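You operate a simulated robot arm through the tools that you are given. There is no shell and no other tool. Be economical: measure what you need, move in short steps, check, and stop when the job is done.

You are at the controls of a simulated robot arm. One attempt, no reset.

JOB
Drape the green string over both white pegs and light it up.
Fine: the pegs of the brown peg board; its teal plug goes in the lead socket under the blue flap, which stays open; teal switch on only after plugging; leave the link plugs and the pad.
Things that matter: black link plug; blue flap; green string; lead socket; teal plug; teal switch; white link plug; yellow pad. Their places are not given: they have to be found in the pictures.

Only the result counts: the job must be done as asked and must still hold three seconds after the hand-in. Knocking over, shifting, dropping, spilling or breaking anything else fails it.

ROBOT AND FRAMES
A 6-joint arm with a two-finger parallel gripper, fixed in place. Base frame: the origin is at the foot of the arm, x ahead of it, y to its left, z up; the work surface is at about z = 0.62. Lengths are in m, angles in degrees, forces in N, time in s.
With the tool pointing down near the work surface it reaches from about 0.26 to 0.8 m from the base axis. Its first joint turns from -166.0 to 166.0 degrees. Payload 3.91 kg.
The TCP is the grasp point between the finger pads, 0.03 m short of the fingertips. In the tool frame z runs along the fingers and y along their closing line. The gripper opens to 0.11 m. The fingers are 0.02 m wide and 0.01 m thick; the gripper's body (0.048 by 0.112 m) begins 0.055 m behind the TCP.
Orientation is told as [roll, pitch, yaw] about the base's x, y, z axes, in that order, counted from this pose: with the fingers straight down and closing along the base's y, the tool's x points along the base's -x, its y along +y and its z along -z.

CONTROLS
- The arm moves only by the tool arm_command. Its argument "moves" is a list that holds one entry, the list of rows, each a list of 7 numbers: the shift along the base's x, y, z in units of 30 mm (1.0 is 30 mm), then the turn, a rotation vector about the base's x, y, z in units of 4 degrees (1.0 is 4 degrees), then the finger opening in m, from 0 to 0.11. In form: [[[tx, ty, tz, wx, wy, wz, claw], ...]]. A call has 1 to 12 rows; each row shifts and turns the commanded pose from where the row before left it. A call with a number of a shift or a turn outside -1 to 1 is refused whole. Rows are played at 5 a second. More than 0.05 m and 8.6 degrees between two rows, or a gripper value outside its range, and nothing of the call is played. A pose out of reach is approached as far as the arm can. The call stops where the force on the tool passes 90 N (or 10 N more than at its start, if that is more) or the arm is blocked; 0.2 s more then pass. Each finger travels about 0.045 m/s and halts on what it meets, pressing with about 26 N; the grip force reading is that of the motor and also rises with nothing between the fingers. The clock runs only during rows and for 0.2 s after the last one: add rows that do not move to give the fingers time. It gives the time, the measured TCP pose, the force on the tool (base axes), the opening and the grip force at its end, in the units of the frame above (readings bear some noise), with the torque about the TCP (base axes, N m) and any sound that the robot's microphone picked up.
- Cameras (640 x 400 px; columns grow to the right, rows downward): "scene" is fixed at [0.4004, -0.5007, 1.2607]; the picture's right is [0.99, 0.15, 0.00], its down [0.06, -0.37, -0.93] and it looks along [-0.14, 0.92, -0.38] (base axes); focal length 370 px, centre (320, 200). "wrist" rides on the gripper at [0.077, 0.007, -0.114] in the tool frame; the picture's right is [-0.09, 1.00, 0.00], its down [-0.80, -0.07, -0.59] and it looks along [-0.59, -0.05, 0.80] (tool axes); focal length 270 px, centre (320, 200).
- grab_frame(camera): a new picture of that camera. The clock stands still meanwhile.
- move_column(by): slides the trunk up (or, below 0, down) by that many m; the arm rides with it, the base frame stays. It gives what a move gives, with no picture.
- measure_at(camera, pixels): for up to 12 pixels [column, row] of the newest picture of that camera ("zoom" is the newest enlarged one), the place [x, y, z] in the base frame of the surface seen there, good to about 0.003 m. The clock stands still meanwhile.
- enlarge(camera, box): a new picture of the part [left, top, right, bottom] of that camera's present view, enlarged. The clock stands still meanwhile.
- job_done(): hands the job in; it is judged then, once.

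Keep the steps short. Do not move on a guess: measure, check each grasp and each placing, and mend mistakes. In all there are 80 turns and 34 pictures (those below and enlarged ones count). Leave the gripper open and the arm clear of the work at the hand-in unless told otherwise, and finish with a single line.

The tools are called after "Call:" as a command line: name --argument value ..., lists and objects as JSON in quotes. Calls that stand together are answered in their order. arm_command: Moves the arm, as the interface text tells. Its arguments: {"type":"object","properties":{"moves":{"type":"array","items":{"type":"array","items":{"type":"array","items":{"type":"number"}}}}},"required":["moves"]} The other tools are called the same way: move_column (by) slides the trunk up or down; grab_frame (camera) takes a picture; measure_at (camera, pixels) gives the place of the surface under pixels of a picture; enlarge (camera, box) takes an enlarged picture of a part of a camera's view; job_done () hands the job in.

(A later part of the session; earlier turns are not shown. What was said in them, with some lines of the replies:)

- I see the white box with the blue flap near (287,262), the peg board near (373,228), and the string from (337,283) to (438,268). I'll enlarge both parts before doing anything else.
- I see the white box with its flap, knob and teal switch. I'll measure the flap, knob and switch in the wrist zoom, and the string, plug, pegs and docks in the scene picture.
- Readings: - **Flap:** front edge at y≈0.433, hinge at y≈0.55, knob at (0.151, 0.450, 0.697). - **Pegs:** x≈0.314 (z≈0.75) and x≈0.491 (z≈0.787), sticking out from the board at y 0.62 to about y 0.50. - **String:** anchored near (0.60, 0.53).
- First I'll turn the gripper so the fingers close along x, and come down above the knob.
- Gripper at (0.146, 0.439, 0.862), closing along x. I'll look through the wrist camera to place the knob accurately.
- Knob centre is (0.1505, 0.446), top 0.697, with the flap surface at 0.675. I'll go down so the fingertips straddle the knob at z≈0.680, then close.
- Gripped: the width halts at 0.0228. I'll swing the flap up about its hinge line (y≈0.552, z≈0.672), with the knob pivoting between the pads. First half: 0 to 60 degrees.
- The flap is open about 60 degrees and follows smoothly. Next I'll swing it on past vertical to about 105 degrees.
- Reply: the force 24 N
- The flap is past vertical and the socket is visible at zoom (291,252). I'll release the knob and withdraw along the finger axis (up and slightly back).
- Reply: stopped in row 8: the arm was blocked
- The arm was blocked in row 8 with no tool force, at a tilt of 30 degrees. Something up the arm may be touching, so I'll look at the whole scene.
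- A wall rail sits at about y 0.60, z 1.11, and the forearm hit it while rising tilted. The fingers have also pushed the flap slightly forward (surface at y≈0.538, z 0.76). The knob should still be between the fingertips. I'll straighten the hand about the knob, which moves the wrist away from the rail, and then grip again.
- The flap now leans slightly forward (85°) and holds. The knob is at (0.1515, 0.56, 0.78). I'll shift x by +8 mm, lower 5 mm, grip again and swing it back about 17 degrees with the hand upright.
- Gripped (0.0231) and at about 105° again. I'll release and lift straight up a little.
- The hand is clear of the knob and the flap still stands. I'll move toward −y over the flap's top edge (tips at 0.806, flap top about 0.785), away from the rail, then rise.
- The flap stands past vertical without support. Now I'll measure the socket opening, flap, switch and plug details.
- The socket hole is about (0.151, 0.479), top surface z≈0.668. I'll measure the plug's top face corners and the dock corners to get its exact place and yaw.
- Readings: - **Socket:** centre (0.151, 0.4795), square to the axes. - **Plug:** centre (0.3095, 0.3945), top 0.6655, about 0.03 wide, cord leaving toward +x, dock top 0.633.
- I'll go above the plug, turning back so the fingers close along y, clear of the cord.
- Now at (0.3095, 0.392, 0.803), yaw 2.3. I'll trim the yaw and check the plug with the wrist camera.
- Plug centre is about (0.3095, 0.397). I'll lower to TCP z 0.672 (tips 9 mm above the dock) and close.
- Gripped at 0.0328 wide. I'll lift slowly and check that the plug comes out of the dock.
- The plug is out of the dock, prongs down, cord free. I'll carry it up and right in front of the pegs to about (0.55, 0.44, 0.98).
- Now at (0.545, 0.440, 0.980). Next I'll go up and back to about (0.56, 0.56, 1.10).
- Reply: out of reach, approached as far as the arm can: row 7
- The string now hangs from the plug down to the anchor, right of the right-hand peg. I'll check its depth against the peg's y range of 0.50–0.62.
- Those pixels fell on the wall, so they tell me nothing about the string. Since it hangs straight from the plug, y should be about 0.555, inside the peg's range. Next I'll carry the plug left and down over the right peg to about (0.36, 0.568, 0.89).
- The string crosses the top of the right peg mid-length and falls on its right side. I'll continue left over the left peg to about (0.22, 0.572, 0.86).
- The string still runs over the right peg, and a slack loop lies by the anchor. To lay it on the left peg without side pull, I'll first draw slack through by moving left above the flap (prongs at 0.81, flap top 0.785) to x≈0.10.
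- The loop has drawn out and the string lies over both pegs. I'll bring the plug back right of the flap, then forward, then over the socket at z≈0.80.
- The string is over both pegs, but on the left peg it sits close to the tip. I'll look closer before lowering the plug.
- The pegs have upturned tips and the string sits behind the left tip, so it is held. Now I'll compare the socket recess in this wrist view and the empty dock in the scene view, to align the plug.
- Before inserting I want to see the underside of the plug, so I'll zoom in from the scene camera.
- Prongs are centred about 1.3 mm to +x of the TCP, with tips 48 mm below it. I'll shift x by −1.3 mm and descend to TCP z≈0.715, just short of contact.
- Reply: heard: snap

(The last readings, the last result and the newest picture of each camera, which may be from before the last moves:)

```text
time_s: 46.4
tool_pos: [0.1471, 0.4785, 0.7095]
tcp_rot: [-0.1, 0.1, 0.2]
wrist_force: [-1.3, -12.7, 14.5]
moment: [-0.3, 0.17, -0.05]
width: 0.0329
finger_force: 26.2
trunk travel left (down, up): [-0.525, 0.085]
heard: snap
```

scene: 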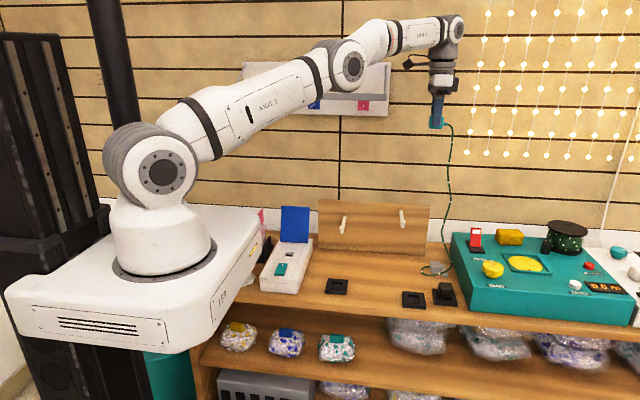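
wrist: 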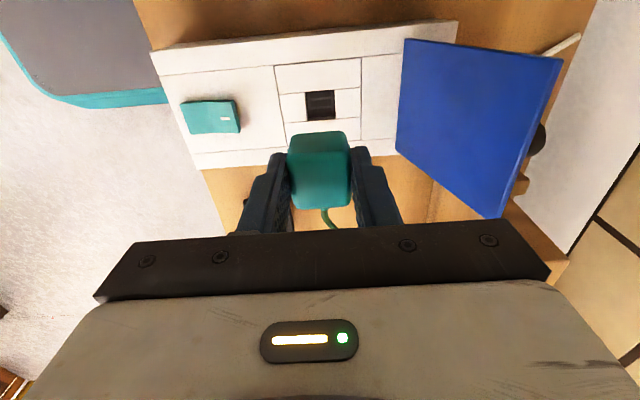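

I heard a snap, and the contact force is 14 N. I'll look at it from the scene camera before letting go.

Call:
enlarge --camera "scene" --box '[255, 205, 351, 285]'

```text
5.00 times, centred on (303, 245) of scene
```

zoom: 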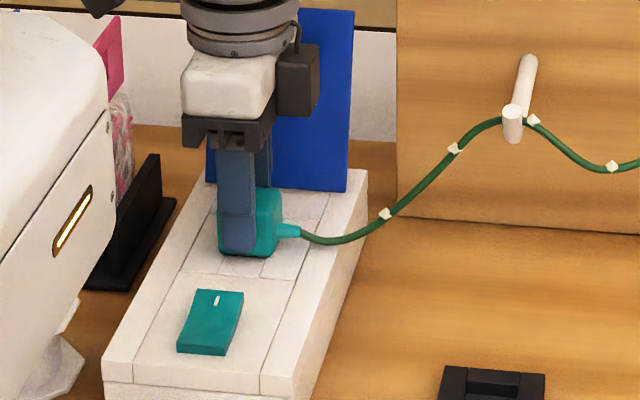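

The plug looks seated flush in the socket and the string is still behind the left tip. I'll open the fingers and lift straight up.

Call:
arm_command --moves '[[[0, 0, 0, 0, 0, 0, 0.04], [0, 0, 0, 0, 0, 0, 0.06], [0, 0, 0, 0, 0, 0, 0.06], [0, 0, 0.4, 0, 0, 0, 0.06], [0, 0, 0.7, 0, 0, 0, 0.06], [0, 0, 0.9, 0, 0, 0, 0.06], [0, 0, 0.9, 0, 0, 0, 0.06], [0, 0, 0, 0, 0, 0, 0.06]]]'

Call:
enlarge --camera "scene" --box '[250, 170, 474, 310]'

```text
time_s: 48.2
tool_pos: [0.1492, 0.4812, 0.7949]
tcp_rot: [-0.1, 0.0, 0.1]
wrist_force: [-0.2, 0.2, -0.3]
moment: [0.01, -0.01, 0.01]
width: 0.0601
finger_force: 0.1
trunk travel left (down, up): [-0.525, 0.085]
```

```text
2.86 times, centred on (362, 240) of scene
```

zoom: 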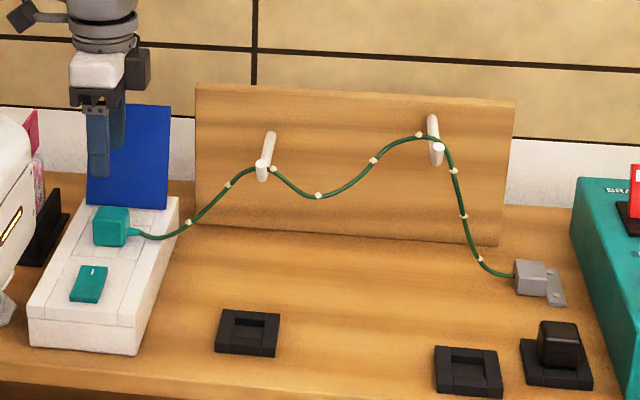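

Call:
measure_at --camera "zoom" --pixels '[[112, 212], [122, 212], [104, 212], [97, 225], [110, 240], [92, 272], [84, 296], [262, 165], [438, 147]]'

```text
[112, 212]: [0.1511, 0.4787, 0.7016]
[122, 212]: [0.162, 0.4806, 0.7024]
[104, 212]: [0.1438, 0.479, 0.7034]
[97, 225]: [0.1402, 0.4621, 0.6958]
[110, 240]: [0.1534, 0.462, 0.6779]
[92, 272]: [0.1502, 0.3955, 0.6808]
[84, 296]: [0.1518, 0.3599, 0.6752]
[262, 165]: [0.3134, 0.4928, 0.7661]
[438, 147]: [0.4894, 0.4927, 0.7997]
```

The plug top is at 0.7025, exactly as expected when seated. Next is the switch: its raised, marked end is at (0.150, 0.398, z 0.682). I'll close the fingers, move over it and come down to just above.

Call:
arm_command --moves '[[[0, -0.6, 0.2, 0, 0, 0, 0.03], [0, -1, 0, 0, 0, 0, 0.0], [0.03, -1, 0, 0, 0, 0, 0.0], [0, -0.07, 0, 0, 0, 0, 0.0], [0, 0, -0.9, 0, 0, 0, 0.0], [0, 0, -0.9, 0, 0, 0, 0.0], [0, 0, -0.7, 0, 0, 0, 0.0], [0, 0, 0, 0, 0, 0, 0.0]]]'

```text
time_s: 50.0
tool_pos: [0.1499, 0.4034, 0.7245]
tcp_rot: [-0.1, 0.0, 0.1]
wrist_force: [-0.7, 0.4, 0.3]
moment: [0.03, 0.0, -0.02]
width: 0.0
finger_force: 25.6
trunk travel left (down, up): [-0.525, 0.085]
```

Tips are about 12 mm above the switch at (0.150, 0.403). I'll press down in small steps, watching for force and a click.

Call:
arm_command --moves '[[[0, 0, -0.2, 0, 0, 0, 0], [0, 0, -0.15, 0, 0, 0, 0], [0, 0, -0.1, 0, 0, 0, 0], [0, 0, -0.1, 0, 0, 0, 0], [0, 0, 0, 0, 0, 0, 0]]]'

```text
time_s: 51.2
tool_pos: [0.1517, 0.4012, 0.709]
tcp_rot: [-0.2, -0.1, 0.1]
wrist_force: [0.1, 0.1, -0.2]
moment: [0.02, 0.02, -0.01]
width: 0.0001
finger_force: 26.7
trunk travel left (down, up): [-0.525, 0.085]
```

Call:
arm_command --moves '[[[0, 0, -0.08, 0, 0, 0, 0], [0, 0, -0.08, 0, 0, 0, 0], [0, 0, -0.08, 0, 0, 0, 0], [0, 0, 0, 0, 0, 0, 0]]]'

```text
time_s: 52.2
tool_pos: [0.1503, 0.4019, 0.7062]
tcp_rot: [0.3, -0.2, 0.1]
wrist_force: [1.8, 0.2, 71.9]
moment: [-0.62, 0.01, 0.03]
width: 0.0001
finger_force: 25.9
trunk travel left (down, up): [-0.525, 0.085]
```

Hard contact at 72 N, with tips at 0.676. I'll back off up and away, then look at the switch and lights.

Call:
arm_command --moves '[[[0, 0, 0.3, 0, 0, 0, 0], [0, 0, 0.8, 0, 0, 0, 0], [0, 0, 1, 0, 0, 0, 0], [0, -0.5, 1, 0, 0, 0, 0], [0, 0, 1, 0, 0, 0, 0], [0, 0, 0, 0, 0, 0, 0]]]'

Call:
enlarge --camera "scene" --box '[240, 190, 464, 310]'

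```text
time_s: 53.6
tool_pos: [0.1514, 0.3847, 0.8249]
tcp_rot: [-0.2, 0.0, 0.0]
wrist_force: [-0.5, 0.3, 0.2]
moment: [-0.04, -0.02, 0.02]
width: 0.0002
finger_force: 26.0
trunk travel left (down, up): [-0.525, 0.085]
```

```text
2.86 times, centred on (352, 250) of scene
```

zoom: 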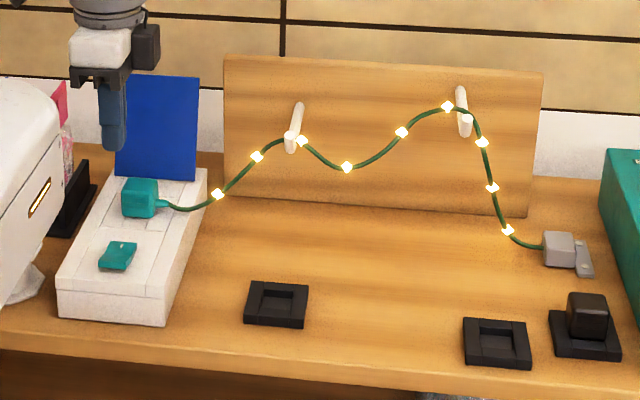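

The string is lit and lies over both pegs, the flap is open and the switch is on. I'll raise the arm clear, open the gripper and take a last look.

Call:
arm_command --moves '[[[0, -0.3, 0.9, 0, 0, 0, 0], [0, -0.3, 0.9, 0, 0, 0, 0], [0, -0.3, 0.9, 0, 0, 0, 0], [0, -0.3, 0.9, 0, 0, 0, 0.03], [0, 0, 0.9, 0, 0, 0, 0.07], [0, 0, 0.9, 0, 0, 0, 0.09], [0, 0, 0, 0, 0, 0, 0.09], [0, 0, 0, 0, 0, 0, 0.09], [0, 0, 0, 0, 0, 0, 0.09], [0, 0, 0, 0, 0, 0, 0.09]]]'

Call:
grab_frame --camera "scene"

```text
time_s: 55.8
tool_pos: [0.1516, 0.3508, 0.9867]
tcp_rot: [-0.2, 0.0, 0.1]
wrist_force: [0.3, -0.5, 0.1]
moment: [-0.03, 0.0, -0.03]
width: 0.0898
finger_force: 0.0
trunk travel left (down, up): [-0.525, 0.085]
```

```text
3 pictures are left
```

scene: 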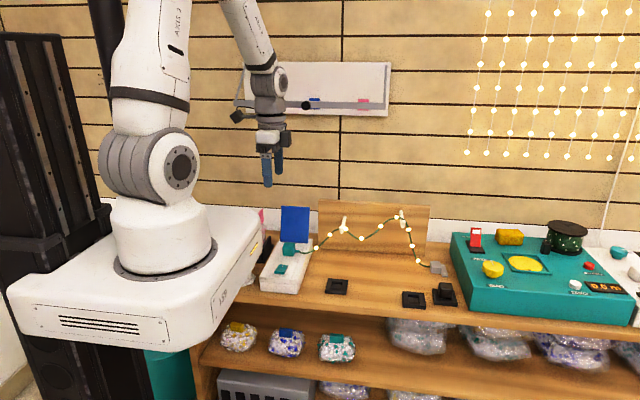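

The string is still lit and draped, the flap is open, the arm is clear and the gripper is open. I'll hand in now.

Call:
job_done

```text
The job is handed in.
```

The green string hangs over both white pegs and is lit, with its teal plug in the lead socket, the blue flap standing open and the teal switch turned on after plugging; the forearm touched the wall rail once while I opened the flap, with no visible effect.
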